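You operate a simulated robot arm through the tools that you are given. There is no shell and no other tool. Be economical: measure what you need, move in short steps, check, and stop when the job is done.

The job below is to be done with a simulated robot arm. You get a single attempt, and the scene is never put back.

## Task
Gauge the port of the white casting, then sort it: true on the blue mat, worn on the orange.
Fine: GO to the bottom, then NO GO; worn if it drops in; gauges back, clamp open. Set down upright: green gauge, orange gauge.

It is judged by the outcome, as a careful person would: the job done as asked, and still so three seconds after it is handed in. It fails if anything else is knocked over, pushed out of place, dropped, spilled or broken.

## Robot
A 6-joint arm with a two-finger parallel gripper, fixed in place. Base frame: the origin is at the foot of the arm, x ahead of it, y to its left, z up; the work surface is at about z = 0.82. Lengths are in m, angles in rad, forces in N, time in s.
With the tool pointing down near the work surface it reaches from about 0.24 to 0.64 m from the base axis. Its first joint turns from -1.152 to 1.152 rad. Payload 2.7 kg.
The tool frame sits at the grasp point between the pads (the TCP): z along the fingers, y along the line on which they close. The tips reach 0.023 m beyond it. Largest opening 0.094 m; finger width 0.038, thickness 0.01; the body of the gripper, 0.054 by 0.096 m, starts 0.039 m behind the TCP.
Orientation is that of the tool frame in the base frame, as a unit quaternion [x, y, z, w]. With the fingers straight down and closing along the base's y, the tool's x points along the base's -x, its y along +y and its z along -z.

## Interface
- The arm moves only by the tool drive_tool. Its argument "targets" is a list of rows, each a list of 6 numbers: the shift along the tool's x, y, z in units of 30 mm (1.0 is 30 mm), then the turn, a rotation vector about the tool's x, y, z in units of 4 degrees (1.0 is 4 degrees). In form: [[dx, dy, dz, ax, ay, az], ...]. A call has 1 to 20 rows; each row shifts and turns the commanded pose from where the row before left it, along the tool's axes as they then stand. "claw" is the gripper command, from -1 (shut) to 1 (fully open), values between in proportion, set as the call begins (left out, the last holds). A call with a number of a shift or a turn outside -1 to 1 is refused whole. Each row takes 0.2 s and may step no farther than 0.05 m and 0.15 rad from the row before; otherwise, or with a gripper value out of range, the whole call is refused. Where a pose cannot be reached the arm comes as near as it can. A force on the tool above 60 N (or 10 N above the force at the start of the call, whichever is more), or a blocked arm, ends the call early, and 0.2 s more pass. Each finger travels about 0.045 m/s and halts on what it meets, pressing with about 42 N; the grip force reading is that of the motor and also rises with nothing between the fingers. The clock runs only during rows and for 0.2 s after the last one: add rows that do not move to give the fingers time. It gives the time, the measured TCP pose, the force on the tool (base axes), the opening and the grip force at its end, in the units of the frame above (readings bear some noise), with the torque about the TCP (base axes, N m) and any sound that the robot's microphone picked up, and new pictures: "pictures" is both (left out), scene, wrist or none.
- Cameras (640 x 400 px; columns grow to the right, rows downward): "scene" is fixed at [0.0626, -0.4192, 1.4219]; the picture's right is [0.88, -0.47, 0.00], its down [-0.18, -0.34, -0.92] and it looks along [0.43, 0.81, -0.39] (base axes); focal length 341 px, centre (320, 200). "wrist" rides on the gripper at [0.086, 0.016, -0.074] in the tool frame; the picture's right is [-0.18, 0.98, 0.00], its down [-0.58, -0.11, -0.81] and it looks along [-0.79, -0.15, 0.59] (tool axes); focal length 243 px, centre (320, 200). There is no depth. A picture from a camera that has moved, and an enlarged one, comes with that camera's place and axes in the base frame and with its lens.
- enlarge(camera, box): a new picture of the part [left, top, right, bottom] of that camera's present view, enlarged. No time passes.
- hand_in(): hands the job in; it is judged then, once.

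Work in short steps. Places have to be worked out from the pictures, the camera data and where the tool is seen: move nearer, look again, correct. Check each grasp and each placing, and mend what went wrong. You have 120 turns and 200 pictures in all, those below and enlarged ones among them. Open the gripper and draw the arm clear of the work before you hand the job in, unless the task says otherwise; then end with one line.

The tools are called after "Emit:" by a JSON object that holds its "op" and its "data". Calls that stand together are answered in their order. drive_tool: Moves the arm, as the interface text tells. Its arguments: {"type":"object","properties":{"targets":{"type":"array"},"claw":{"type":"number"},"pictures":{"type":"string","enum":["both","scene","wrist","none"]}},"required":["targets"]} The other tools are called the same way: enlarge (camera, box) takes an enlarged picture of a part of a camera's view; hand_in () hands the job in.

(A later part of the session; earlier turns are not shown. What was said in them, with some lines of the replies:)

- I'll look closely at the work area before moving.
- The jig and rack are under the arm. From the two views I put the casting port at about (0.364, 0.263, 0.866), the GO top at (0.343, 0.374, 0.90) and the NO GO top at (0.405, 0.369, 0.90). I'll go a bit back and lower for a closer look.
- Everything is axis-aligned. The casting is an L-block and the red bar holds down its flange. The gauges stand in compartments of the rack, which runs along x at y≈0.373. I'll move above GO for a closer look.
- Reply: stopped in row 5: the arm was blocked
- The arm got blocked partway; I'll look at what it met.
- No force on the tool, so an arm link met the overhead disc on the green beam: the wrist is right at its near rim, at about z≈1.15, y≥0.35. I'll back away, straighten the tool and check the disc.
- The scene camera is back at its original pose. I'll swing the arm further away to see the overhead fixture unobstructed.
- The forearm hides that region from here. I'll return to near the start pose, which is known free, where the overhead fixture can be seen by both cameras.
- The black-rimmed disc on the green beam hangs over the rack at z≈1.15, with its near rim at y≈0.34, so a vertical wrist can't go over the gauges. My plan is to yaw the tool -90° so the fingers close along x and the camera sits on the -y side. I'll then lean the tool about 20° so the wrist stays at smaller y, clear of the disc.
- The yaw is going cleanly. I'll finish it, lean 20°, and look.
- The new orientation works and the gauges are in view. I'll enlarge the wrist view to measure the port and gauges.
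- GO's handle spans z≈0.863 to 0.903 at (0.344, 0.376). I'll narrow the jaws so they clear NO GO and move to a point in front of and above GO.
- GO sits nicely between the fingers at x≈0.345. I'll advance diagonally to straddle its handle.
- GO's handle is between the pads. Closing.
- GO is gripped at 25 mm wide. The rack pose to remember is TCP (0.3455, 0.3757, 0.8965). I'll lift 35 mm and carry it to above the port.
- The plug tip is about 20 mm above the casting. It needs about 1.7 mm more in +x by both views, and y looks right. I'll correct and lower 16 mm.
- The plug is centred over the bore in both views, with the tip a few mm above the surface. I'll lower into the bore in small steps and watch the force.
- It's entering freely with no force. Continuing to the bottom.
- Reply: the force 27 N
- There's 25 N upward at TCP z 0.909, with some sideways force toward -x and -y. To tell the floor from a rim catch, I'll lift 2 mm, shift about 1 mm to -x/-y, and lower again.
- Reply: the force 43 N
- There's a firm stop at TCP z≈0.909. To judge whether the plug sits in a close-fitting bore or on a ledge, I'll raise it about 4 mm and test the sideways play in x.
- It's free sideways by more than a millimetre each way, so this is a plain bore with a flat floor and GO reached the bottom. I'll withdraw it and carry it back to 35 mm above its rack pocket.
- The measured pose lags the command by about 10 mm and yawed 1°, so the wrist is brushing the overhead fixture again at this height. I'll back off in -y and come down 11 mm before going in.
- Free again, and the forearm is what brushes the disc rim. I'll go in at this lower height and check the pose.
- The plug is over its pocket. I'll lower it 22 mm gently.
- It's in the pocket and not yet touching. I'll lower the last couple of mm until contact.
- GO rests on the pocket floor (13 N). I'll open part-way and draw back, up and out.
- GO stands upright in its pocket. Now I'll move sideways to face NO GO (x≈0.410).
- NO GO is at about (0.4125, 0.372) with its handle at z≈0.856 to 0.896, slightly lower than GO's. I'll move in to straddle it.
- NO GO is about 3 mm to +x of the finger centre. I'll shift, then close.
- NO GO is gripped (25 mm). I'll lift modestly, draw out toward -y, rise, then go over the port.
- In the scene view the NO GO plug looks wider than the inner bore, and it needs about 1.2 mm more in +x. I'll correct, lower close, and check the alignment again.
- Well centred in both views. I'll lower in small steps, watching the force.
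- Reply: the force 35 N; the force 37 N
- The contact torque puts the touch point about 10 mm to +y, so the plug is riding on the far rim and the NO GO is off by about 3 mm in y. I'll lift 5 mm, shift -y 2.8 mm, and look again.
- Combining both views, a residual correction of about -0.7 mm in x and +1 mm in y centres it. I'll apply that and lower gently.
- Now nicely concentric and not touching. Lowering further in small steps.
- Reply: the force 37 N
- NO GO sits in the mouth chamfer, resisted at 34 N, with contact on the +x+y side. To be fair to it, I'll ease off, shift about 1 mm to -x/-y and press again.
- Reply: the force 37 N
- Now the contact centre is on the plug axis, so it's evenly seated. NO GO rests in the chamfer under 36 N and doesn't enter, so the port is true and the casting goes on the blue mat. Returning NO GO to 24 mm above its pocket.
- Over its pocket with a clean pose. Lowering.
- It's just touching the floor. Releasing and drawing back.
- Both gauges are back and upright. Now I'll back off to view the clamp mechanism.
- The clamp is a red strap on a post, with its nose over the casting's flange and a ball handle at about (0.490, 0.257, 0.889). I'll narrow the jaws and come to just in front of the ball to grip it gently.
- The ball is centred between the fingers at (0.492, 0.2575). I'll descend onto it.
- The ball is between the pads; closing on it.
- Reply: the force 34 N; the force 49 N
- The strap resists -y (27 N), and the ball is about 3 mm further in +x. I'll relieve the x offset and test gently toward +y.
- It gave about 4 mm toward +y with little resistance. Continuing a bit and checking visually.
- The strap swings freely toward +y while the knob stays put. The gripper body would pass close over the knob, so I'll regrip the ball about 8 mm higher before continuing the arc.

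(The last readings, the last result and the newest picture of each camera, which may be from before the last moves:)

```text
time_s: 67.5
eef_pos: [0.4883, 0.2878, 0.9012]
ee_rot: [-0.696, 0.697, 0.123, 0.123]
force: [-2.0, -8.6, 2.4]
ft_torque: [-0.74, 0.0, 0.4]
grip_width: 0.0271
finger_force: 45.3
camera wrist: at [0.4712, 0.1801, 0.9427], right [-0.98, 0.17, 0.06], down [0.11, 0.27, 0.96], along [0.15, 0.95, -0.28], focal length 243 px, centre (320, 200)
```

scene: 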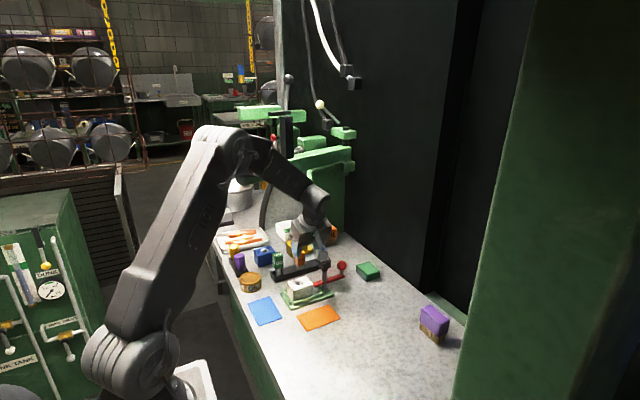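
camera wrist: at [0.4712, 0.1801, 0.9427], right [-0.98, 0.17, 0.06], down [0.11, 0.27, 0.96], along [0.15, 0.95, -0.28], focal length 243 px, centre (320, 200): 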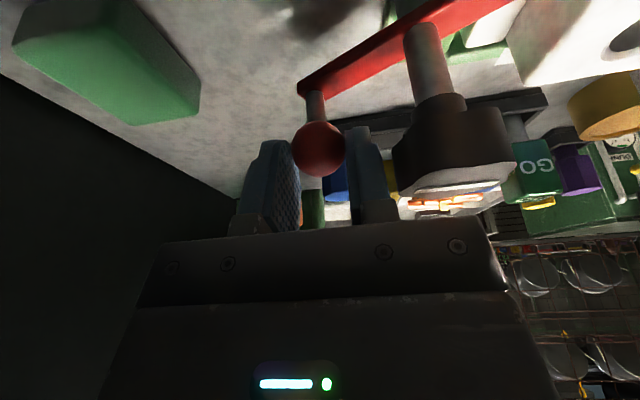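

It's following the arc with small force. Continuing to about 60°.

Emit:
{"op": "drive_tool", "data": {"targets": [[-0.2585, 0.1935, 0.094, 0, 0, 0], [-0.2585, 0.1935, 0.094, 0, 0, 0], [0, 0, 0, 0, 0, 0]], "pictures": "none"}}

Emit:
{"op": "drive_tool", "data": {"targets": [[-0.144, 0.2, 0.052, 0, 0, 0], [-0.144, 0.2, 0.052, 0, 0, 0], [0, 0, 0, 0, 0, 0]], "pictures": "wrist"}}

Emit:
{"op": "enlarge", "data": {"camera": "scene", "box": [280, 235, 360, 295]}}

```text
time_s: 68.3
eef_pos: [0.4818, 0.2994, 0.9028]
ee_rot: [-0.696, 0.697, 0.12, 0.126]
force: [40.6, -12.2, -14.3]
ft_torque: [0.28, 0.39, 1.54]
grip_width: 0.027
finger_force: 45.1
```

```text
time_s: 68.6
eef_pos: [0.4808, 0.3003, 0.9027]
ee_rot: [-0.694, 0.698, 0.116, 0.129]
force: [15.9, 2.6, -7.1]
ft_torque: [-0.66, 1.27, 0.37]
grip_width: 0.0268
finger_force: 45.1
stopped in row 1: the force on the tool passed its limit at 66 N (the readings are from after the stop); the commanded pose is now the measured one
camera wrist: at [0.4623, 0.1943, 0.9429], right [-0.98, 0.18, 0.05], down [0.1, 0.27, 0.96], along [0.16, 0.95, -0.28], focal length 243 px, centre (320, 200)
```

wrist: 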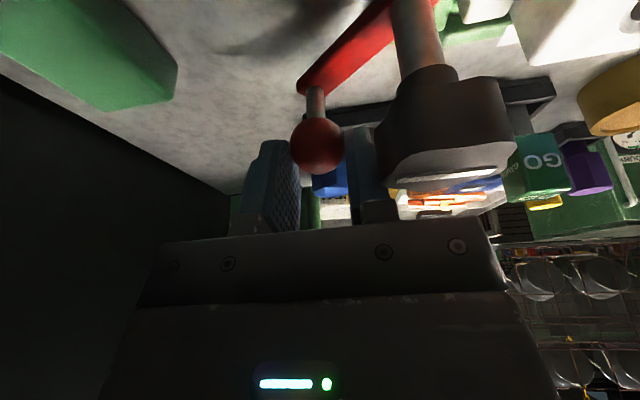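

```text
6.67 times, centred on (320, 265) of scene
camera zoom: at [0.0631, -0.419, 1.4219], right [0.88, -0.47, 0.0], down [-0.18, -0.35, -0.92], along [0.43, 0.81, -0.39], focal length 2275 px, centre (320, -233)
```

zoom: 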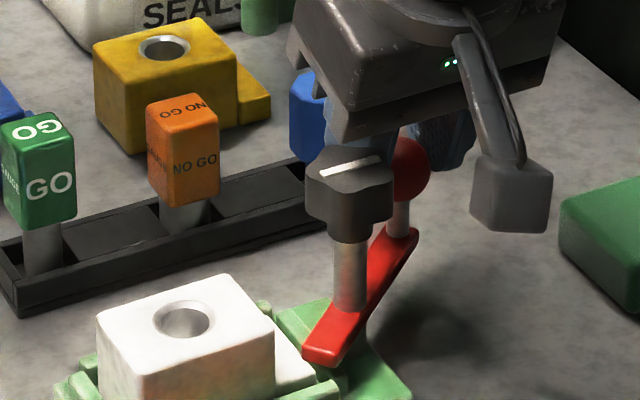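

The strap is swung about 40°, but the gripper now bears on the knob. I'll open, lift clear, and then push the ball from its +x side with closed fingertips held higher.

Emit:
{"op": "drive_tool", "data": {"targets": [[0, 0, 0, 0, 0, 0], [0, -0.1, 0, 0, 0, 0], [-0.17, 0, -0.47, 0, 0, 0], [-0.17, 0, -0.47, 0, 0, 0], [-0.17, 0, -0.47, 0, 0, 0], [0, 0, 0, 0, 0, 0]], "claw": -0.2, "pictures": "wrist"}}

Emit:
{"op": "enlarge", "data": {"camera": "scene", "box": [280, 235, 360, 295]}}

```text
time_s: 70.0
eef_pos: [0.4825, 0.3015, 0.9497]
ee_rot: [-0.694, 0.698, 0.117, 0.129]
force: [-0.9, 0.7, -0.7]
ft_torque: [-0.02, 0.01, 0.01]
grip_width: 0.0375
finger_force: 0.0
camera wrist: at [0.463, 0.1946, 0.9887], right [-0.98, 0.18, 0.05], down [0.1, 0.27, 0.96], along [0.16, 0.95, -0.28], focal length 243 px, centre (320, 200)
```

wrist: 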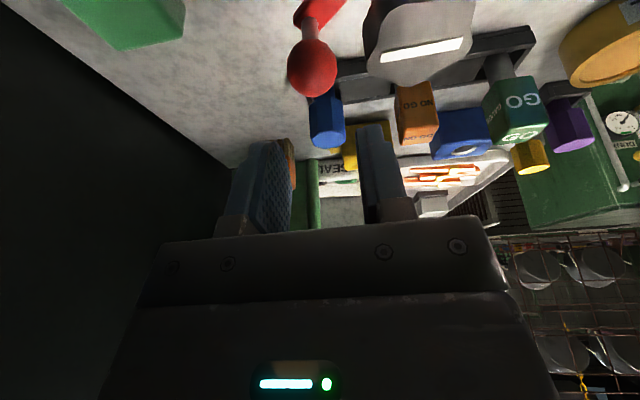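

```text
6.67 times, centred on (320, 265) of scene
camera zoom: at [0.0626, -0.4192, 1.4219], right [0.88, -0.47, 0.0], down [-0.18, -0.34, -0.92], along [0.43, 0.81, -0.39], focal length 2275 px, centre (320, -233)
```

zoom: 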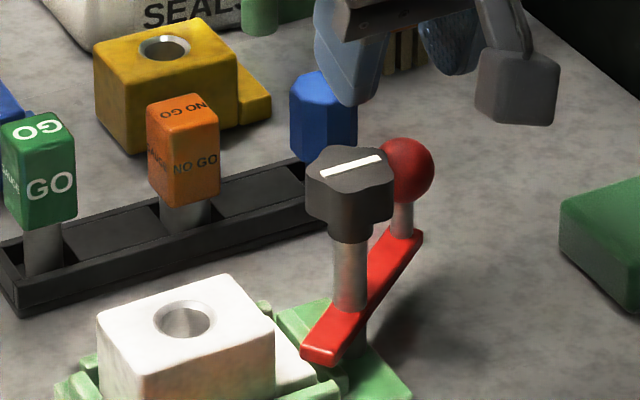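

The ball is at about (0.481, 0.295), 38° open. I'll straighten the tool, close the fingers, and place them on the ball's +x side.

Emit:
{"op": "drive_tool", "data": {"targets": [[0, -0.567, 0, -0.27, -0.037, -0.014], [0, -0.567, 0, 0, 0, 0], [0, 0, 0, 0, 0, 0], [0.4835, 0, 0.622, 0, 0, 0], [0.4835, 0, 0.622, 0, 0, 0], [0, 0, 0, 0, 0, 0]], "claw": -1, "pictures": "wrist"}}

Emit:
{"op": "enlarge", "data": {"camera": "scene", "box": [280, 235, 360, 295]}}

```text
time_s: 71.4
eef_pos: [0.5166, 0.2873, 0.9056]
ee_rot: [-0.695, 0.698, 0.124, 0.123]
force: [0.0, -0.1, -0.2]
ft_torque: [0.01, 0.0, -0.01]
grip_width: 0.0
finger_force: 42.1
camera wrist: at [0.4985, 0.1804, 0.9437], right [-0.98, 0.17, 0.07], down [0.11, 0.27, 0.96], along [0.15, 0.95, -0.28], focal length 243 px, centre (320, 200)
```

wrist: 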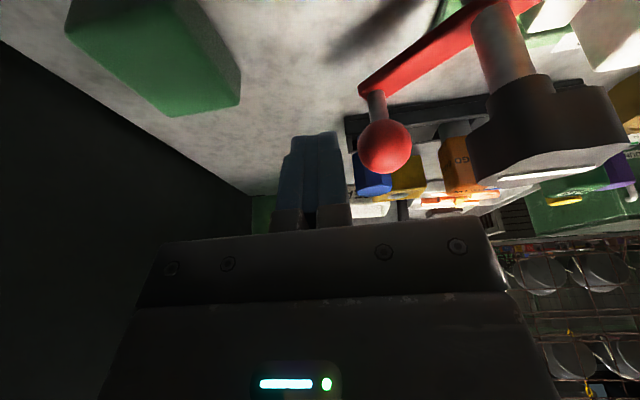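

```text
6.67 times, centred on (320, 265) of scene
camera zoom: at [0.0626, -0.4192, 1.4219], right [0.88, -0.47, 0.0], down [-0.18, -0.34, -0.92], along [0.43, 0.81, -0.39], focal length 2275 px, centre (320, -233)
```

zoom: 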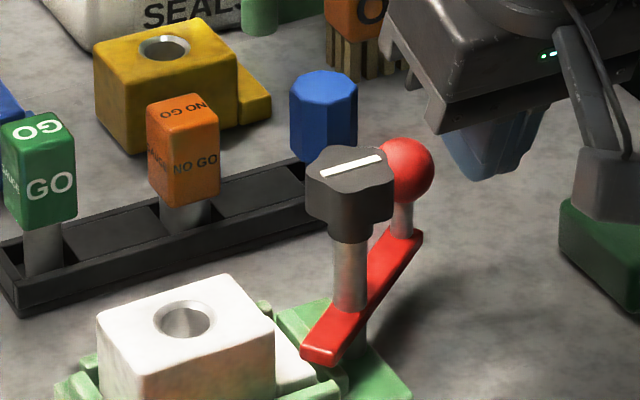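

The fingertips overlap the ball's height. Pushing toward -x with a slight +y.

Emit:
{"op": "drive_tool", "data": {"targets": [[-0.05, 0.25, 0.017, 0, 0, 0], [-0.05, 0.25, 0.017, 0, 0, 0], [-0.094, 0.25, 0.034, 0, 0, 0], [-0.094, 0.25, 0.034, 0, 0, 0], [0, 0, 0, 0, 0, 0]], "pictures": "wrist"}}

Emit:
{"op": "enlarge", "data": {"camera": "scene", "box": [280, 235, 360, 295]}}

```text
time_s: 72.3
eef_pos: [0.4988, 0.295, 0.9051]
ee_rot: [-0.694, 0.697, 0.12, 0.134]
force: [4.8, 3.7, -1.3]
ft_torque: [0.07, -0.09, -0.09]
grip_width: 0.0
finger_force: 42.5
stopped in row 4: the force on the tool passed its limit at 68 N (the readings are from after the stop); the commanded pose is now the measured one
camera wrist: at [0.48, 0.1889, 0.9443], right [-0.98, 0.18, 0.05], down [0.09, 0.26, 0.96], along [0.16, 0.95, -0.27], focal length 243 px, centre (320, 200)
```

wrist: 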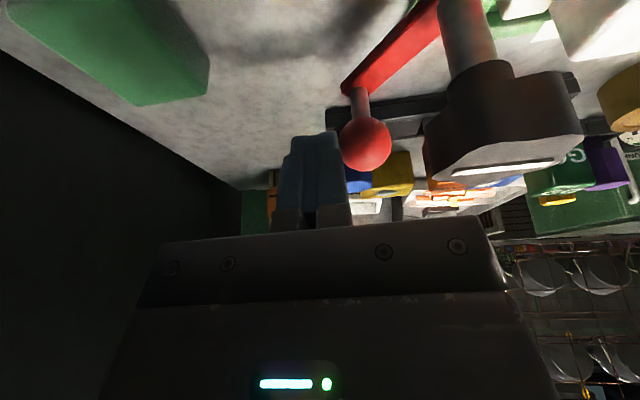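

```text
6.67 times, centred on (320, 265) of scene
camera zoom: at [0.0627, -0.4191, 1.4219], right [0.88, -0.47, 0.0], down [-0.18, -0.35, -0.92], along [0.43, 0.81, -0.39], focal length 2275 px, centre (320, -233)
```

zoom: 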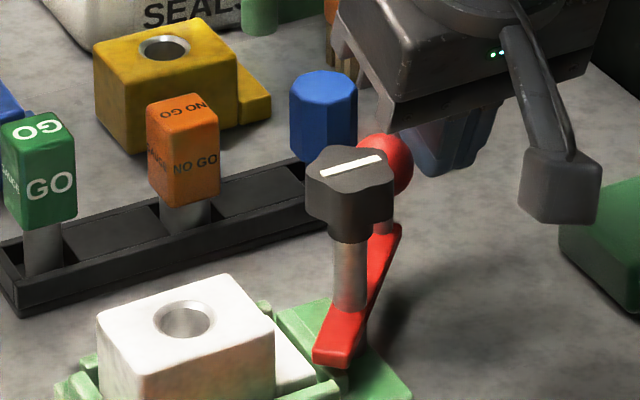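

The strap is now about 50° open. The stop was the gripper's lower edge meeting the knob, as the torque points there. I'll back off and bring the tool vertical, which raises the body well above the knob, then push again.

Emit:
{"op": "drive_tool", "data": {"targets": [[0, -0.3, 0, 0, 0, 0], [0.351, -0.15, -0.66, 0, 0, 0], [0.351, -0.15, -0.66, 0, 0, 0], [0.351, -0.1, -0.66, 0, 0, 0], [0, 0, 0, -0.0475, 0.863, -0.01], [0, 0, 0, -0.0475, 0.863, -0.01], [0, 0, 0, -0.0475, 0.863, -0.01], [0, 0, 0, -0.0475, 0.863, -0.01], [0, 0, 0, -0.0475, 0.863, -0.01], [0, 0, 0, -0.0475, 0.863, -0.01], [0, 0, 0, 0, 0, 0]]}}

Emit:
{"op": "enlarge", "data": {"camera": "wrist", "box": [240, 0, 480, 150]}}

```text
time_s: 74.7
eef_pos: [0.5194, 0.2441, 0.95]
ee_rot: [-0.707, 0.707, -0.001, -0.001]
force: [-0.4, 1.0, 0.4]
ft_torque: [-0.03, 0.0, 0.01]
grip_width: 0.0
finger_force: 42.1
camera wrist: at [0.5012, 0.159, 1.0245], right [-0.98, 0.18, 0.0], down [0.11, 0.58, 0.81], along [0.15, 0.79, -0.59], focal length 243 px, centre (320, 200)
```

scene: 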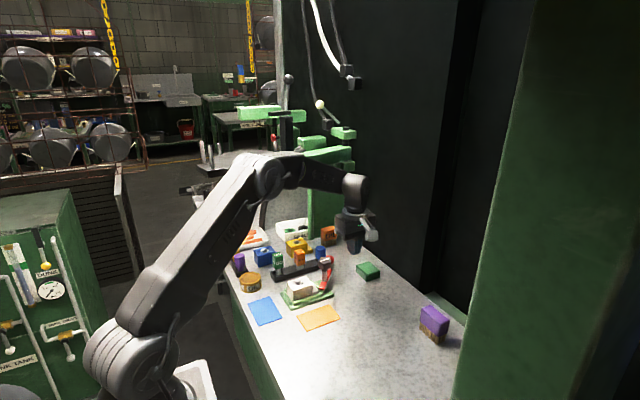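
wrist: 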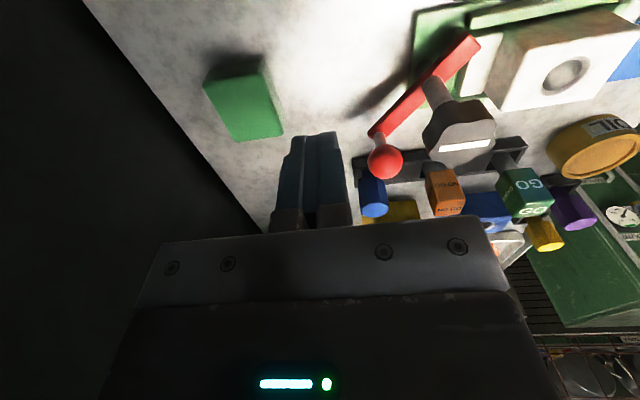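

```text
2.67 times, centred on (360, 75) of wrist
camera zoom: at [0.5012, 0.159, 1.0245], right [-0.98, 0.18, 0.0], down [0.11, 0.58, 0.81], along [0.15, 0.79, -0.59], focal length 647 px, centre (213, 533)
```

zoom: 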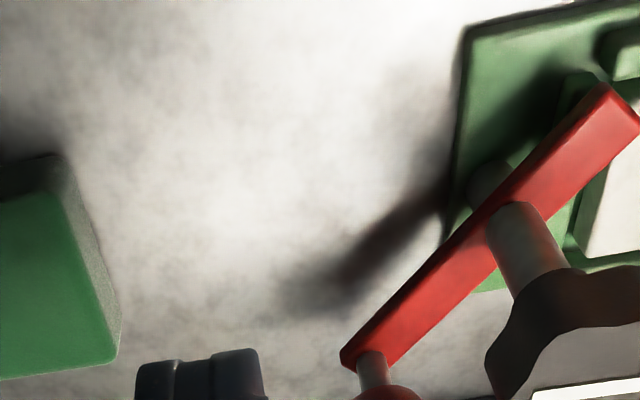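

The tool is vertical and the ball is at about (0.476, 0.299). I'll move the fingertips beside it and push along the arc.

Emit:
{"op": "drive_tool", "data": {"targets": [[-0.622, 0.11, 0.467, 0, 0, 0], [-0.622, 0.11, 0.467, 0, 0, 0], [-0.622, 0.11, 0.467, 0, 0, 0], [0, 0, 0, 0, 0, 0], [-0.06, 0.25, 0, 0, 0, 0], [-0.06, 0.25, 0, 0, 0, 0], [0, 0, 0, 0, 0, 0]], "pictures": "wrist"}}

Emit:
{"op": "enlarge", "data": {"camera": "scene", "box": [280, 235, 360, 295]}}

```text
time_s: 76.3
eef_pos: [0.4952, 0.3061, 0.9091]
ee_rot: [0.707, -0.707, -0.001, -0.003]
force: [10.4, 9.4, 2.1]
ft_torque: [0.25, -0.19, -0.09]
grip_width: 0.0
finger_force: 42.0
camera wrist: at [0.4767, 0.2196, 0.9831], right [-0.98, 0.18, 0.0], down [0.11, 0.58, 0.81], along [0.15, 0.79, -0.59], focal length 243 px, centre (320, 200)
```

wrist: 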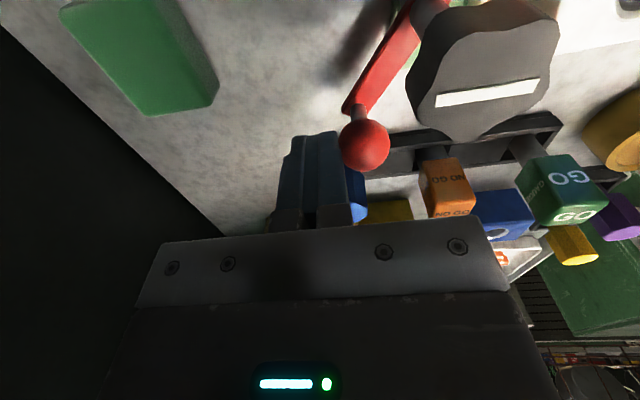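

```text
6.67 times, centred on (320, 265) of scene
camera zoom: at [0.0628, -0.4189, 1.4219], right [0.88, -0.47, 0.0], down [-0.18, -0.35, -0.92], along [0.43, 0.81, -0.39], focal length 2275 px, centre (320, -233)
```

zoom: 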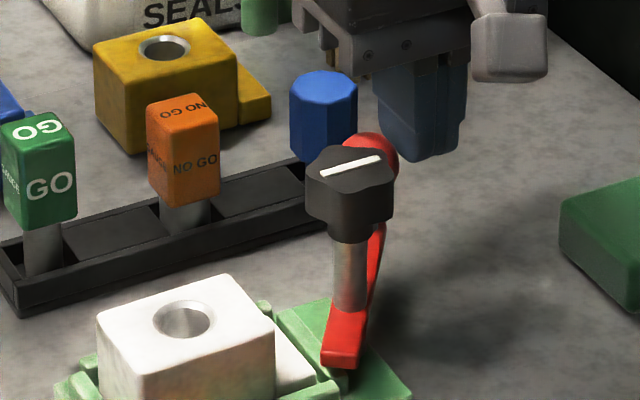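

It swings further, to about 60°, at ~14 N. Continuing.

Emit:
{"op": "drive_tool", "data": {"targets": [[-0.04, 0.25, 0, 0, 0, 0], [-0.04, 0.25, 0, 0, 0, 0], [-0.04, 0.25, 0, 0, 0, 0], [0, 0, 0, 0, 0, 0]], "pictures": "wrist"}}

Emit:
{"op": "enlarge", "data": {"camera": "scene", "box": [280, 235, 360, 295]}}

```text
time_s: 77.3
eef_pos: [0.475, 0.3048, 0.9078]
ee_rot: [-0.706, 0.708, -0.003, 0.001]
force: [38.7, -5.8, -22.2]
ft_torque: [-0.4, -1.08, -0.43]
grip_width: 0.0
finger_force: 42.0
camera wrist: at [0.4568, 0.2195, 0.9813], right [-0.98, 0.19, -0.01], down [0.11, 0.58, 0.81], along [0.15, 0.79, -0.59], focal length 243 px, centre (320, 200)
```

wrist: 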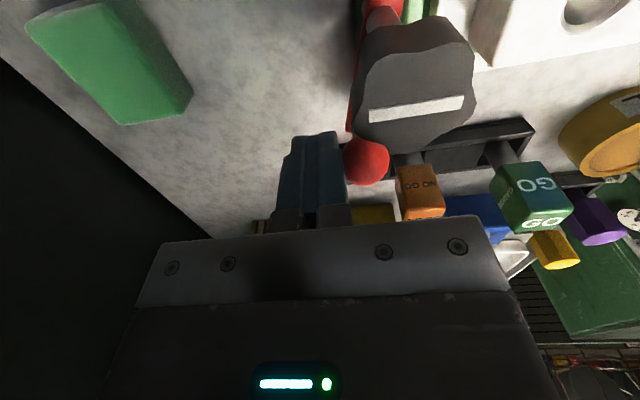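

```text
6.67 times, centred on (320, 265) of scene
camera zoom: at [0.0638, -0.4191, 1.4218], right [0.88, -0.47, 0.0], down [-0.18, -0.34, -0.92], along [0.43, 0.81, -0.39], focal length 2275 px, centre (320, -233)
```

zoom: 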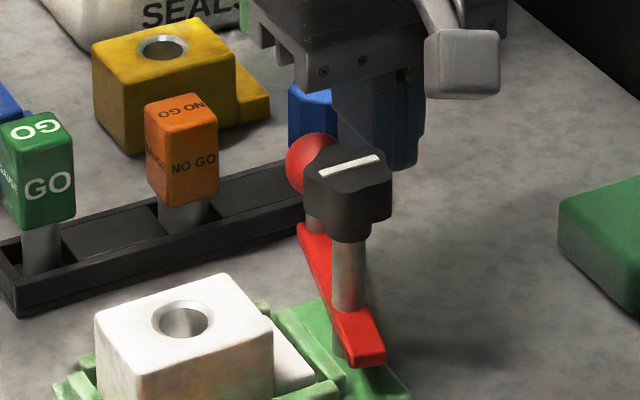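

The strap is now about 90° round and clear of the flange, so the clamp is open. I'll back off, rise, and hover over the casting with the jaws set to 78 mm.

Emit:
{"op": "drive_tool", "data": {"targets": [[0, -0.67, 0, 0, 0, 0], [0, 0, -0.95, 0, 0, 0], [0, 0, -0.95, 0, 0, 0], [0.257, 0.873, 0, 0, 0, 0], [0.257, 0.873, 0, 0, 0, 0], [0.257, 0.873, 0, 0, 0, 0], [0.257, 0.873, 0, 0, 0, 0], [0.257, 0.873, 0, 0, 0, 0], [0, 0, 0, 0, 0, 0]], "pictures": "none"}}

Emit:
{"op": "drive_tool", "data": {"targets": [[0, 0, 0, 0, 0, 0], [0, 0, 0, 0, 0, 0], [0, 0, 0, 0, 0, 0], [0, 0, 0, 0, 0, 0]], "claw": 0.66}}

Emit:
{"op": "enlarge", "data": {"camera": "scene", "box": [270, 245, 350, 305]}}

Emit:
{"op": "enlarge", "data": {"camera": "wrist", "box": [160, 0, 480, 200]}}

```text
time_s: 79.3
eef_pos: [0.3609, 0.2692, 0.9642]
ee_rot: [-0.707, 0.707, 0.001, 0.0]
force: [-0.6, 0.2, 0.2]
ft_torque: [0.01, 0.04, 0.02]
grip_width: 0.0002
finger_force: 42.0
```

```text
time_s: 80.3
eef_pos: [0.3614, 0.2707, 0.9638]
ee_rot: [0.708, -0.706, 0.0, 0.0]
force: [0.7, -0.7, 0.8]
ft_torque: [-0.01, 0.01, -0.01]
grip_width: 0.0781
finger_force: 0.1
camera wrist: at [0.3431, 0.1838, 1.039], right [-0.98, 0.18, 0.0], down [0.11, 0.58, 0.81], along [0.15, 0.79, -0.59], focal length 243 px, centre (320, 200)
```

scene: 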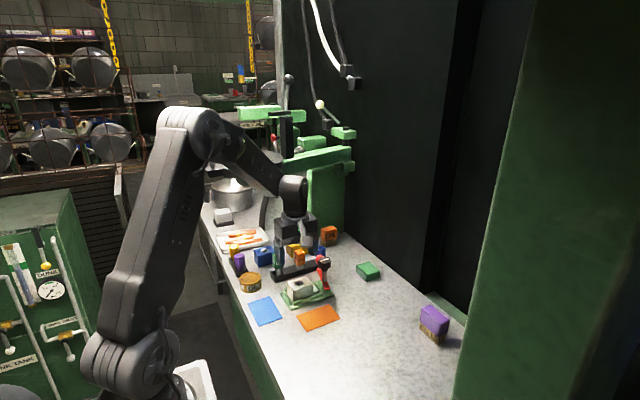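
wrist: 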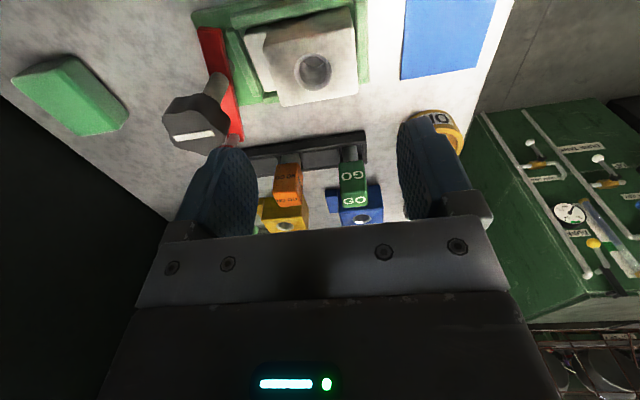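

```text
6.67 times, centred on (310, 275) of scene
camera zoom: at [0.0626, -0.4192, 1.4219], right [0.88, -0.47, 0.0], down [-0.18, -0.34, -0.92], along [0.43, 0.81, -0.39], focal length 2275 px, centre (387, -300)
```

zoom: 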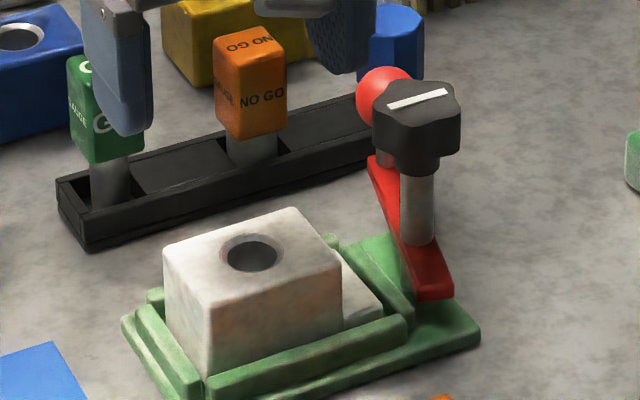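

```text
2.00 times, centred on (320, 100) of wrist
camera zoom: at [0.3431, 0.1838, 1.039], right [-0.98, 0.18, 0.0], down [0.11, 0.58, 0.81], along [0.15, 0.79, -0.59], focal length 485 px, centre (320, 400)
```

zoom: 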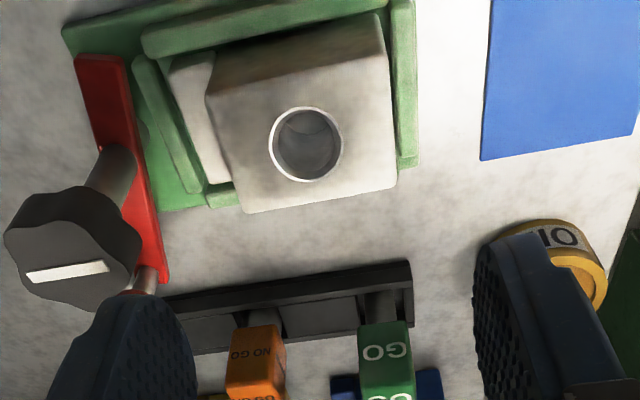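

The strap is fully clear (~100°). The casting block spans x 0.333 to 0.3925 and y 0.2446 to 0.2875, with the flange toward +x. I'll descend with the pads straddling it in x.

Emit:
{"op": "drive_tool", "data": {"targets": [[0.0325, -0.017, 0.7, 0, 0, 0], [0.0325, -0.017, 0.7, 0, 0, 0], [0.0325, -0.017, 0.6, 0, 0, 0], [0.0325, -0.017, 0.5, 0, 0, 0], [0, 0, 0, 0, 0, 0]], "pictures": "none"}}

Emit:
{"op": "enlarge", "data": {"camera": "scene", "box": [270, 245, 350, 305]}}

Emit:
{"op": "enlarge", "data": {"camera": "wrist", "box": [160, 0, 480, 200]}}

```text
time_s: 81.5
eef_pos: [0.3624, 0.2665, 0.8887]
ee_rot: [0.707, -0.707, 0.0, 0.0]
force: [0.2, -0.3, 0.2]
ft_torque: [0.0, 0.02, 0.0]
grip_width: 0.0781
finger_force: 0.1
```

```text
6.67 times, centred on (310, 275) of scene
camera zoom: at [0.0626, -0.4192, 1.4219], right [0.88, -0.47, 0.0], down [-0.18, -0.34, -0.92], along [0.43, 0.81, -0.39], focal length 2275 px, centre (387, -300)
```

zoom: 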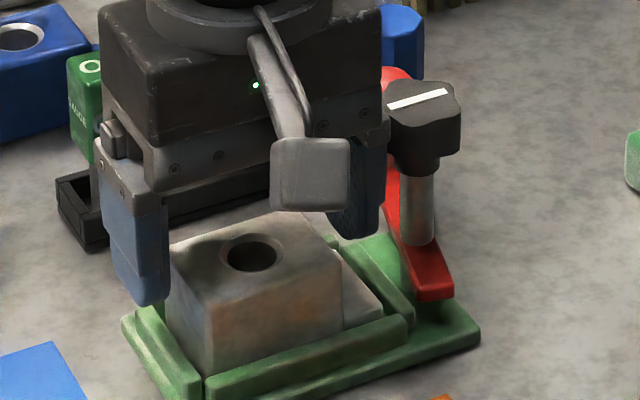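

```text
2.00 times, centred on (320, 100) of wrist
camera zoom: at [0.345, 0.1793, 0.9639], right [-0.98, 0.18, 0.0], down [0.11, 0.58, 0.81], along [0.15, 0.79, -0.59], focal length 485 px, centre (320, 400)
```

zoom: 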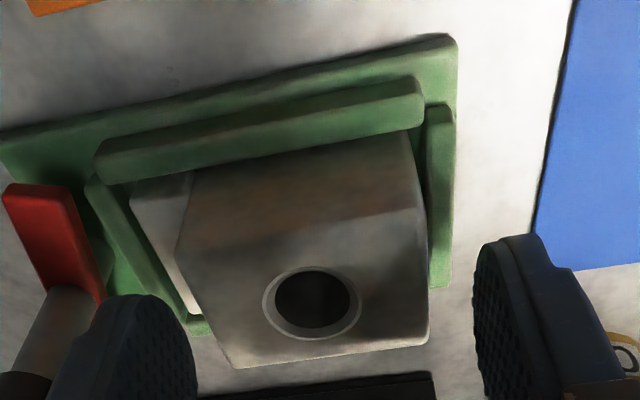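

Good alignment. I'll lower another 14 mm (tips to z≈0.852, above the rails) and close.

Emit:
{"op": "drive_tool", "data": {"targets": [[0, 0, 0.25, 0, 0, 0], [0, 0, 0.22, 0, 0, 0], [0, 0, 0, 0, 0, 0]], "pictures": "none"}}

Emit:
{"op": "drive_tool", "data": {"targets": [[0, 0, 0, 0, 0, 0], [0, 0, 0, 0, 0, 0], [0, 0, 0, 0, 0, 0]], "claw": -1, "pictures": "none"}}

Emit:
{"op": "enlarge", "data": {"camera": "scene", "box": [270, 245, 350, 305]}}

```text
time_s: 82.3
eef_pos: [0.3625, 0.2639, 0.8757]
ee_rot: [-0.707, 0.707, 0.0, 0.0]
force: [-0.3, -0.1, -1.0]
ft_torque: [-0.01, 0.03, -0.01]
grip_width: 0.078
finger_force: 0.0
```

```text
time_s: 83.1
eef_pos: [0.3623, 0.265, 0.8756]
ee_rot: [0.707, -0.707, 0.0, 0.0]
force: [0.3, 0.2, 0.3]
ft_torque: [0.0, -0.08, 0.01]
grip_width: 0.0597
finger_force: 41.5
```

```text
6.67 times, centred on (310, 275) of scene
camera zoom: at [0.0626, -0.4192, 1.4219], right [0.88, -0.47, 0.0], down [-0.18, -0.34, -0.92], along [0.43, 0.81, -0.39], focal length 2275 px, centre (387, -300)
```

zoom: 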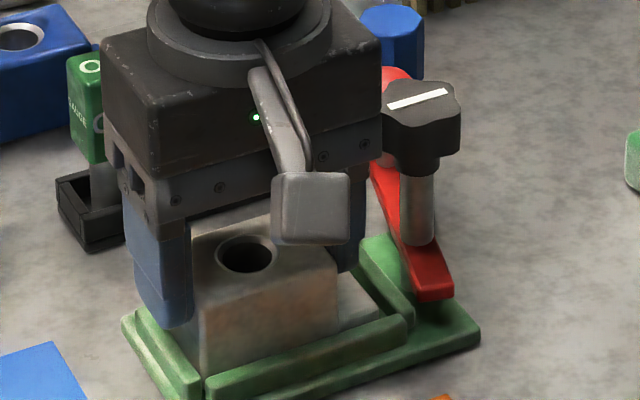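

Gripped at 59.7 mm. Lifting straight up 50 mm, slowly at first.

Emit:
{"op": "drive_tool", "data": {"targets": [[0, 0, -0.2, 0, 0, 0], [0, 0, -0.4, 0, 0, 0], [0, 0, -0.5, 0, 0, 0], [0, 0, -0.6, 0, 0, 0], [0, 0, 0, 0, 0, 0]]}}

Emit:
{"op": "enlarge", "data": {"camera": "scene", "box": [240, 225, 350, 305]}}

```text
time_s: 84.3
eef_pos: [0.3606, 0.2648, 0.9281]
ee_rot: [-0.707, 0.707, 0.0, 0.0]
force: [0.0, 0.8, -2.6]
ft_torque: [-0.01, 0.03, 0.01]
grip_width: 0.06
finger_force: 41.7
camera wrist: at [0.3446, 0.1791, 1.0018], right [-0.98, 0.18, 0.0], down [0.11, 0.58, 0.81], along [0.15, 0.79, -0.59], focal length 243 px, centre (320, 200)
```

scene: 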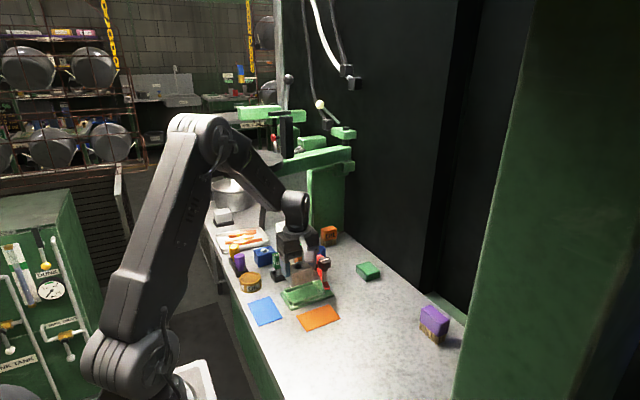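
wrist: 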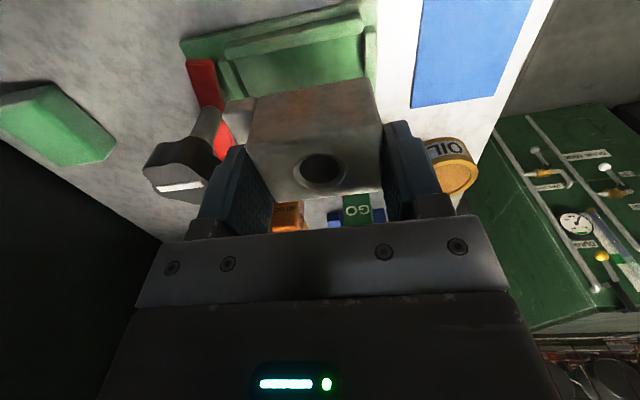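

```text
5.00 times, centred on (295, 265) of scene
camera zoom: at [0.0626, -0.4191, 1.4219], right [0.88, -0.47, 0.0], down [-0.18, -0.34, -0.92], along [0.43, 0.81, -0.39], focal length 1706 px, centre (445, -125)
```

zoom: 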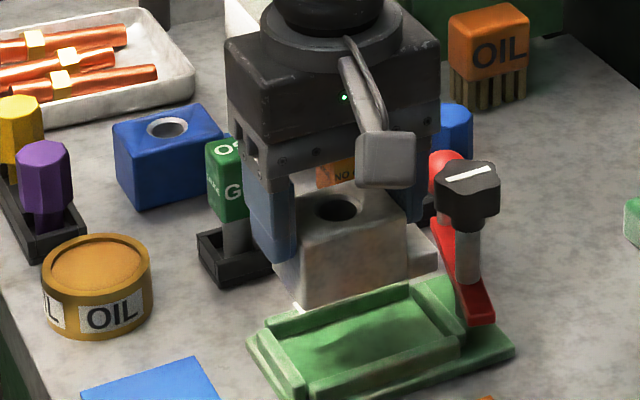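

The casting is lifted cleanly and level. The blue mat spans x 0.232 to 0.293 and y 0.215 to 0.305, so the casting's long side should lie along y. I'll carry it over the mat and turn the tool +90°.

Emit:
{"op": "drive_tool", "data": {"targets": [[0.083, 0.825, -0.142, 0, 0, 0], [0.083, 0.825, -0.142, 0, 0, 0], [0.083, 0.825, -0.142, 0, 0, 0], [0.083, 0.825, -0.142, 0, 0, 0], [0, 0, 0, 0, 0, 1], [0, 0, 0, 0, 0, 1], [0, 0, 0, 0, 0, 1], [0, 0, 0, 0, 0, 1], [0, 0, 0, 0, 0, 1], [0, 0, 0, 0, 0, 1], [0, 0, 0, 0, 0, 1], [0, 0, 0, 0, 0, 1], [0, 0, 0, 0, 0, 1], [0, 0, 0, 0, 0, 1], [0, 0, 0, 0, 0, 1], [0, 0, 0, 0, 0, 1], [0, 0, 0, 0, 0, 0]], "pictures": "scene"}}

Emit:
{"op": "drive_tool", "data": {"targets": [[0, 0, 0, 0, 0, 1], [0, 0, 0, 0, 0, 1], [0, 0, 0, 0, 0, 1], [0, 0, 0, 0, 0, 1], [0, 0, 0, 0, 0, 1], [0, 0, 0, 0, 0, 1], [0, 0, 0, 0, 0, 1], [0, 0, 0, 0, 0, 1], [0, 0, 0, 0, 0, 1], [0, 0, 0, 0, 0, 1], [0, 0, 0, 0, 0, 0.5], [0, 0, 0, 0, 0, 0]]}}

Emit:
{"op": "enlarge", "data": {"camera": "scene", "box": [220, 240, 330, 330]}}

Emit:
{"op": "enlarge", "data": {"camera": "wrist", "box": [160, 0, 480, 200]}}

```text
time_s: 87.9
eef_pos: [0.263, 0.2558, 0.9428]
ee_rot: [-0.357, 0.934, 0.001, 0.0]
force: [0.2, 0.1, -2.7]
ft_torque: [-0.02, 0.05, 0.0]
grip_width: 0.0597
finger_force: 41.6
```

scene: 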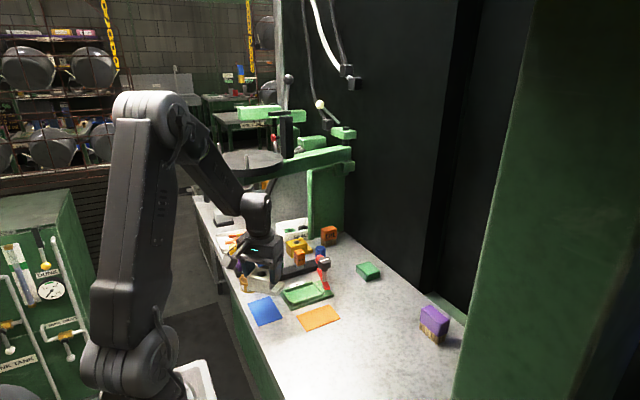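

```text
time_s: 90.5
eef_pos: [0.2635, 0.2553, 0.9437]
ee_rot: [0.001, 1.0, 0.0, 0.0]
force: [0.3, -0.2, -1.8]
ft_torque: [0.0, -0.01, 0.01]
grip_width: 0.0593
finger_force: 42.3
camera wrist: at [0.1752, 0.2724, 1.0187], right [0.19, 0.98, 0.0], down [0.58, -0.11, 0.81], along [0.79, -0.15, -0.59], focal length 243 px, centre (320, 200)
```

scene: 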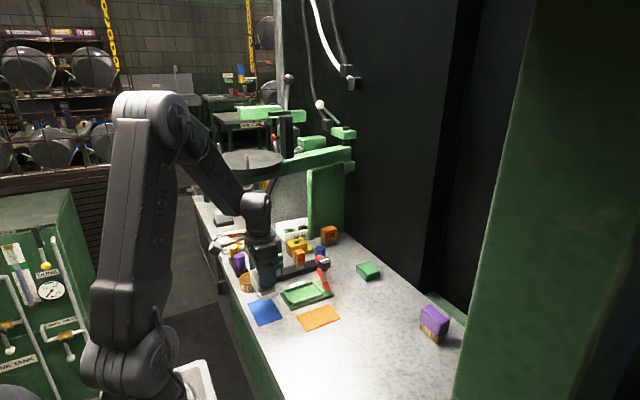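
wrist: 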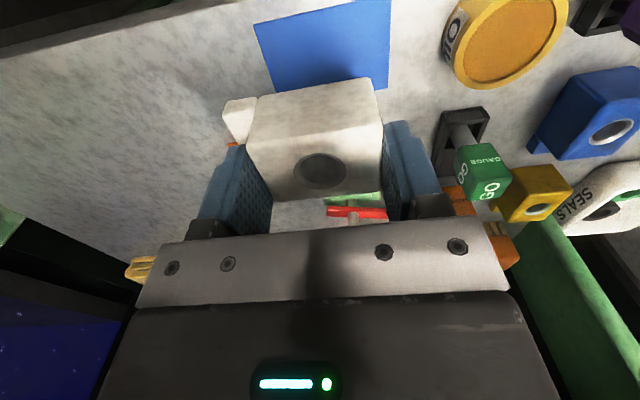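

```text
4.44 times, centred on (275, 285) of scene
camera zoom: at [0.0626, -0.4191, 1.4219], right [0.88, -0.47, 0.0], down [-0.18, -0.34, -0.92], along [0.43, 0.81, -0.39], focal length 1517 px, centre (520, -178)
```

zoom: 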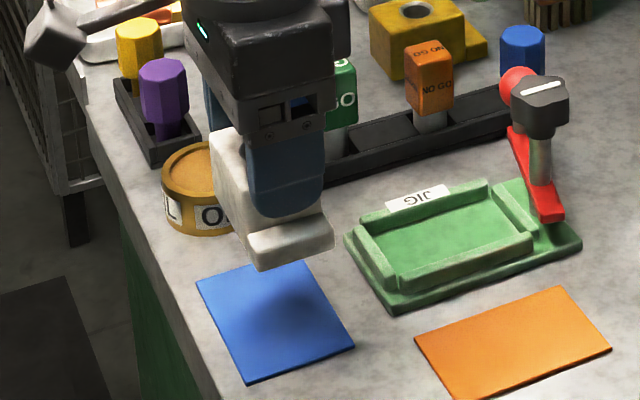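

```text
2.00 times, centred on (320, 100) of wrist
camera zoom: at [0.1752, 0.2724, 1.0187], right [0.19, 0.98, 0.0], down [0.58, -0.11, 0.81], along [0.79, -0.15, -0.59], focal length 485 px, centre (320, 400)
```

zoom: 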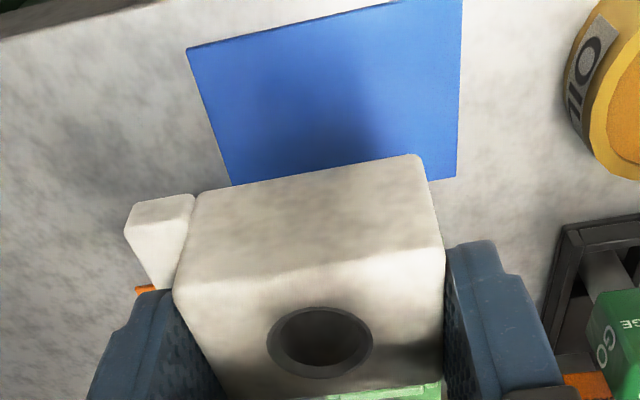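

The casting's flange points to -y. To centre the whole 80 × 43 mm footprint on the mat (centre 0.262, 0.262), the TCP goes to (0.262, 0.272). I'll shift and lower to just above the mat.

Emit:
{"op": "drive_tool", "data": {"targets": [[0.05, 0.547, 0, 0, 0, 0], [0, 0, 0.7, 0, 0, 0], [0, 0, 0.7, 0, 0, 0], [0, 0, 0.6, 0, 0, 0], [0, 0, 0.2, 0, 0, 0], [0, 0, 0, 0, 0, 0]], "pictures": "none"}}

Emit:
{"op": "enlarge", "data": {"camera": "scene", "box": [220, 240, 330, 330]}}

```text
time_s: 91.9
eef_pos: [0.262, 0.2722, 0.8778]
ee_rot: [0.0, 1.0, 0.0, -0.001]
force: [0.4, 0.9, -1.7]
ft_torque: [0.0, -0.01, -0.01]
grip_width: 0.0597
finger_force: 41.6
```

```text
4.44 times, centred on (275, 285) of scene
camera zoom: at [0.0626, -0.4191, 1.4219], right [0.88, -0.47, 0.0], down [-0.18, -0.34, -0.92], along [0.43, 0.81, -0.39], focal length 1517 px, centre (520, -178)
```

zoom: 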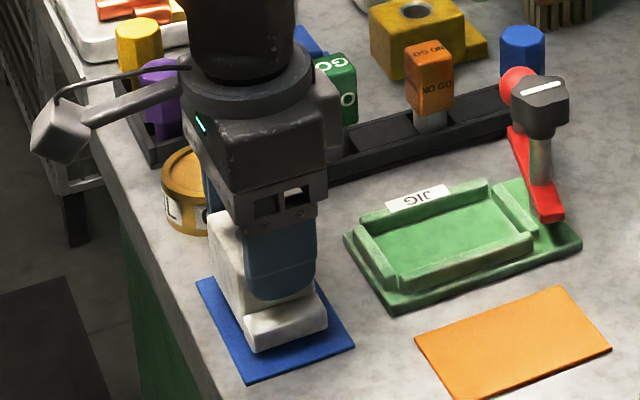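

Nicely over the mat. Lowering in small steps to contact.

Emit:
{"op": "drive_tool", "data": {"targets": [[0, 0, 0.12, 0, 0, 0], [0, 0, 0.07, 0, 0, 0], [0, 0, 0, 0, 0, 0]], "pictures": "none"}}

Emit:
{"op": "drive_tool", "data": {"targets": [[0, 0, 0.07, 0, 0, 0], [0, 0, 0, 0, 0, 0]], "pictures": "none"}}

Emit:
{"op": "drive_tool", "data": {"targets": [[0, 0, 0.05, 0, 0, 0], [0, 0, 0, 0, 0, 0]], "pictures": "none"}}

```text
time_s: 92.7
eef_pos: [0.2618, 0.2719, 0.8722]
ee_rot: [0.0, 1.0, 0.0, 0.0]
force: [0.1, 0.2, -2.3]
ft_torque: [0.03, 0.02, -0.02]
grip_width: 0.0596
finger_force: 42.0
```

```text
time_s: 93.3
eef_pos: [0.2615, 0.2722, 0.8703]
ee_rot: [0.001, 1.0, -0.001, -0.001]
force: [-0.4, -2.1, 2.6]
ft_torque: [0.07, 0.02, 0.03]
grip_width: 0.0593
finger_force: 41.8
```

```text
time_s: 93.9
eef_pos: [0.261, 0.2713, 0.8707]
ee_rot: [0.0, 1.0, 0.0, 0.0]
force: [-9.1, -10.7, 37.2]
ft_torque: [0.44, 0.67, 0.22]
grip_width: 0.0591
finger_force: 41.7
```

It's on the mat. I'll relieve the press by a millimetre, then open.

Emit:
{"op": "drive_tool", "data": {"targets": [[0, 0, -0.045, 0, 0, 0], [0, 0, 0, 0, 0, 0]], "pictures": "none"}}

Emit:
{"op": "drive_tool", "data": {"targets": [[0, 0, 0, 0, 0, 0], [0, 0, 0, 0, 0, 0], [0, 0, 0, 0, 0, 0]], "claw": 0.66, "pictures": "none"}}

Emit:
{"op": "drive_tool", "data": {"targets": [[0, 0, -0.5, 0, 0, 0], [0, 0, -0.7, 0, 0, 0], [0, 0, -0.7, 0, 0, 0], [0, -0.8, -0.5, 0, 0, 0], [0, -1, -0.5, 0, 0, 0], [0, -1, -0.5, 0, 0, 0], [0, -1, -0.5, 0, 0, 0], [0, -1, -0.3, 0, 0, 0], [0, -1, 0, 0, 0, 0], [0, -1, 0, 0, 0, 0], [0, -1, 0, 0, 0, 0], [0, -1, 0, 0, 0, 0], [0, 0, 0, 0, 0, 0]]}}

Emit:
{"op": "enlarge", "data": {"camera": "scene", "box": [220, 220, 380, 340]}}

```text
time_s: 94.5
eef_pos: [0.2596, 0.2722, 0.8699]
ee_rot: [0.0, 1.0, 0.0, -0.001]
force: [-3.5, -6.8, 17.8]
ft_torque: [0.34, 0.11, 0.11]
grip_width: 0.0593
finger_force: 42.1
```

```text
time_s: 95.3
eef_pos: [0.2612, 0.272, 0.8707]
ee_rot: [0.0, 1.0, -0.001, 0.0]
force: [0.2, 0.2, -0.1]
ft_torque: [0.01, 0.01, 0.0]
grip_width: 0.0778
finger_force: 0.0
```

```text
time_s: 98.1
eef_pos: [0.2617, 0.0067, 0.9959]
ee_rot: [0.0, 1.0, 0.0, 0.0]
force: [0.1, -0.4, 0.6]
ft_torque: [-0.01, 0.0, -0.03]
grip_width: 0.078
finger_force: 0.0
camera wrist: at [0.1737, 0.0246, 1.0709], right [0.18, 0.98, 0.0], down [0.58, -0.11, 0.81], along [0.79, -0.15, -0.59], focal length 243 px, centre (320, 200)
```

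scene: 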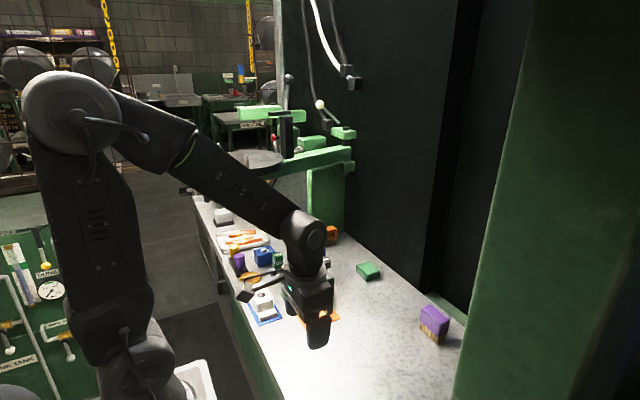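
wrist: 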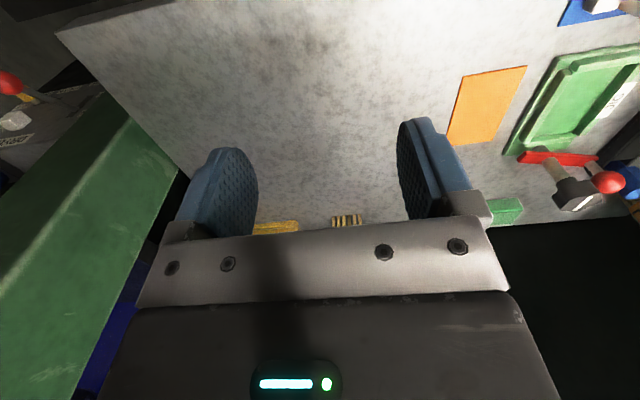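

```text
3.33 times, centred on (300, 280) of scene
camera zoom: at [0.0625, -0.4192, 1.4219], right [0.88, -0.47, 0.0], down [-0.18, -0.34, -0.92], along [0.43, 0.81, -0.39], focal length 1138 px, centre (387, -67)
```

zoom: 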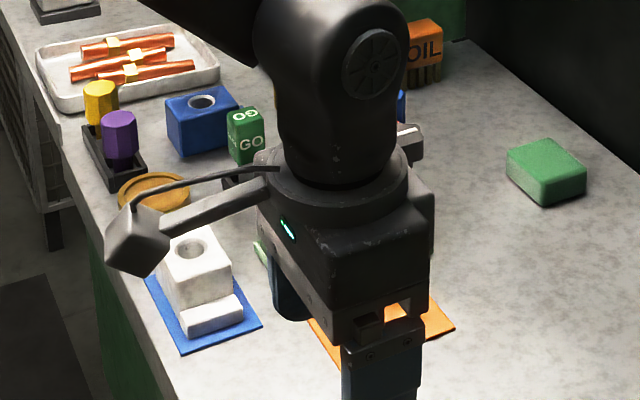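

The casting sits upright on the blue mat. I'll raise the arm out of the line of sight for a final check.

Emit:
{"op": "drive_tool", "data": {"targets": [[0, -0.5, -0.9, 0, 0, 0], [0, -0.5, -0.9, 0, 0, 0], [0, -0.5, -0.9, 0, 0, 0], [0, -0.5, -0.9, 0, 0, 0], [0, -0.5, -0.9, 0, 0, 0], [0, -0.5, -0.9, 0, 0, 0], [0, 0, 0, 0, 0, 0]], "pictures": "none"}}

Emit:
{"op": "enlarge", "data": {"camera": "scene", "box": [220, 200, 380, 340]}}

Emit:
{"op": "enlarge", "data": {"camera": "scene", "box": [180, 90, 372, 210]}}

```text
time_s: 99.7
eef_pos: [0.2618, -0.0828, 1.159]
ee_rot: [0.0, 1.0, 0.0, 0.0]
force: [0.5, 0.2, -0.2]
ft_torque: [0.0, -0.01, -0.01]
grip_width: 0.0781
finger_force: 0.0
```

```text
2.86 times, centred on (300, 270) of scene
camera zoom: at [0.0625, -0.4192, 1.4219], right [0.88, -0.47, 0.0], down [-0.18, -0.34, -0.92], along [0.43, 0.81, -0.39], focal length 975 px, centre (377, 0)
```

zoom: 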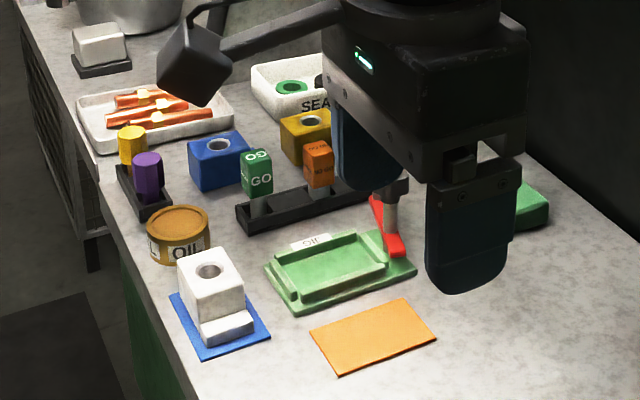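

```text
3.33 times, centred on (276, 150) of scene
camera zoom: at [0.0625, -0.4192, 1.4219], right [0.88, -0.47, 0.0], down [-0.18, -0.34, -0.92], along [0.43, 0.81, -0.39], focal length 1138 px, centre (467, 367)
```

zoom: 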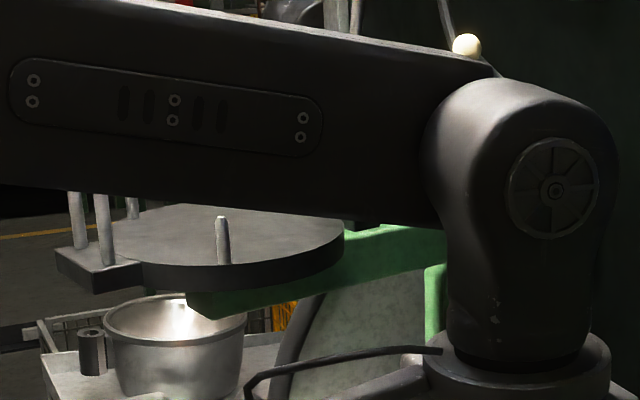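

Everything checks out: both gauges stand in the rack, the clamp is swung open, the casting is upright on the blue mat, and nothing else has moved. Handing in.

Emit:
{"op": "hand_in", "data": {}}

```text
The job is handed in.
```

The port is true: GO went to the bottom and NO GO stopped in the mouth, so the casting is upright on the blue mat, both gauges are back upright in the rack, and the clamp is open. Early on the arm touched the overhead disc twice and the clamp knob while opening it; the final pictures show nothing out of place.
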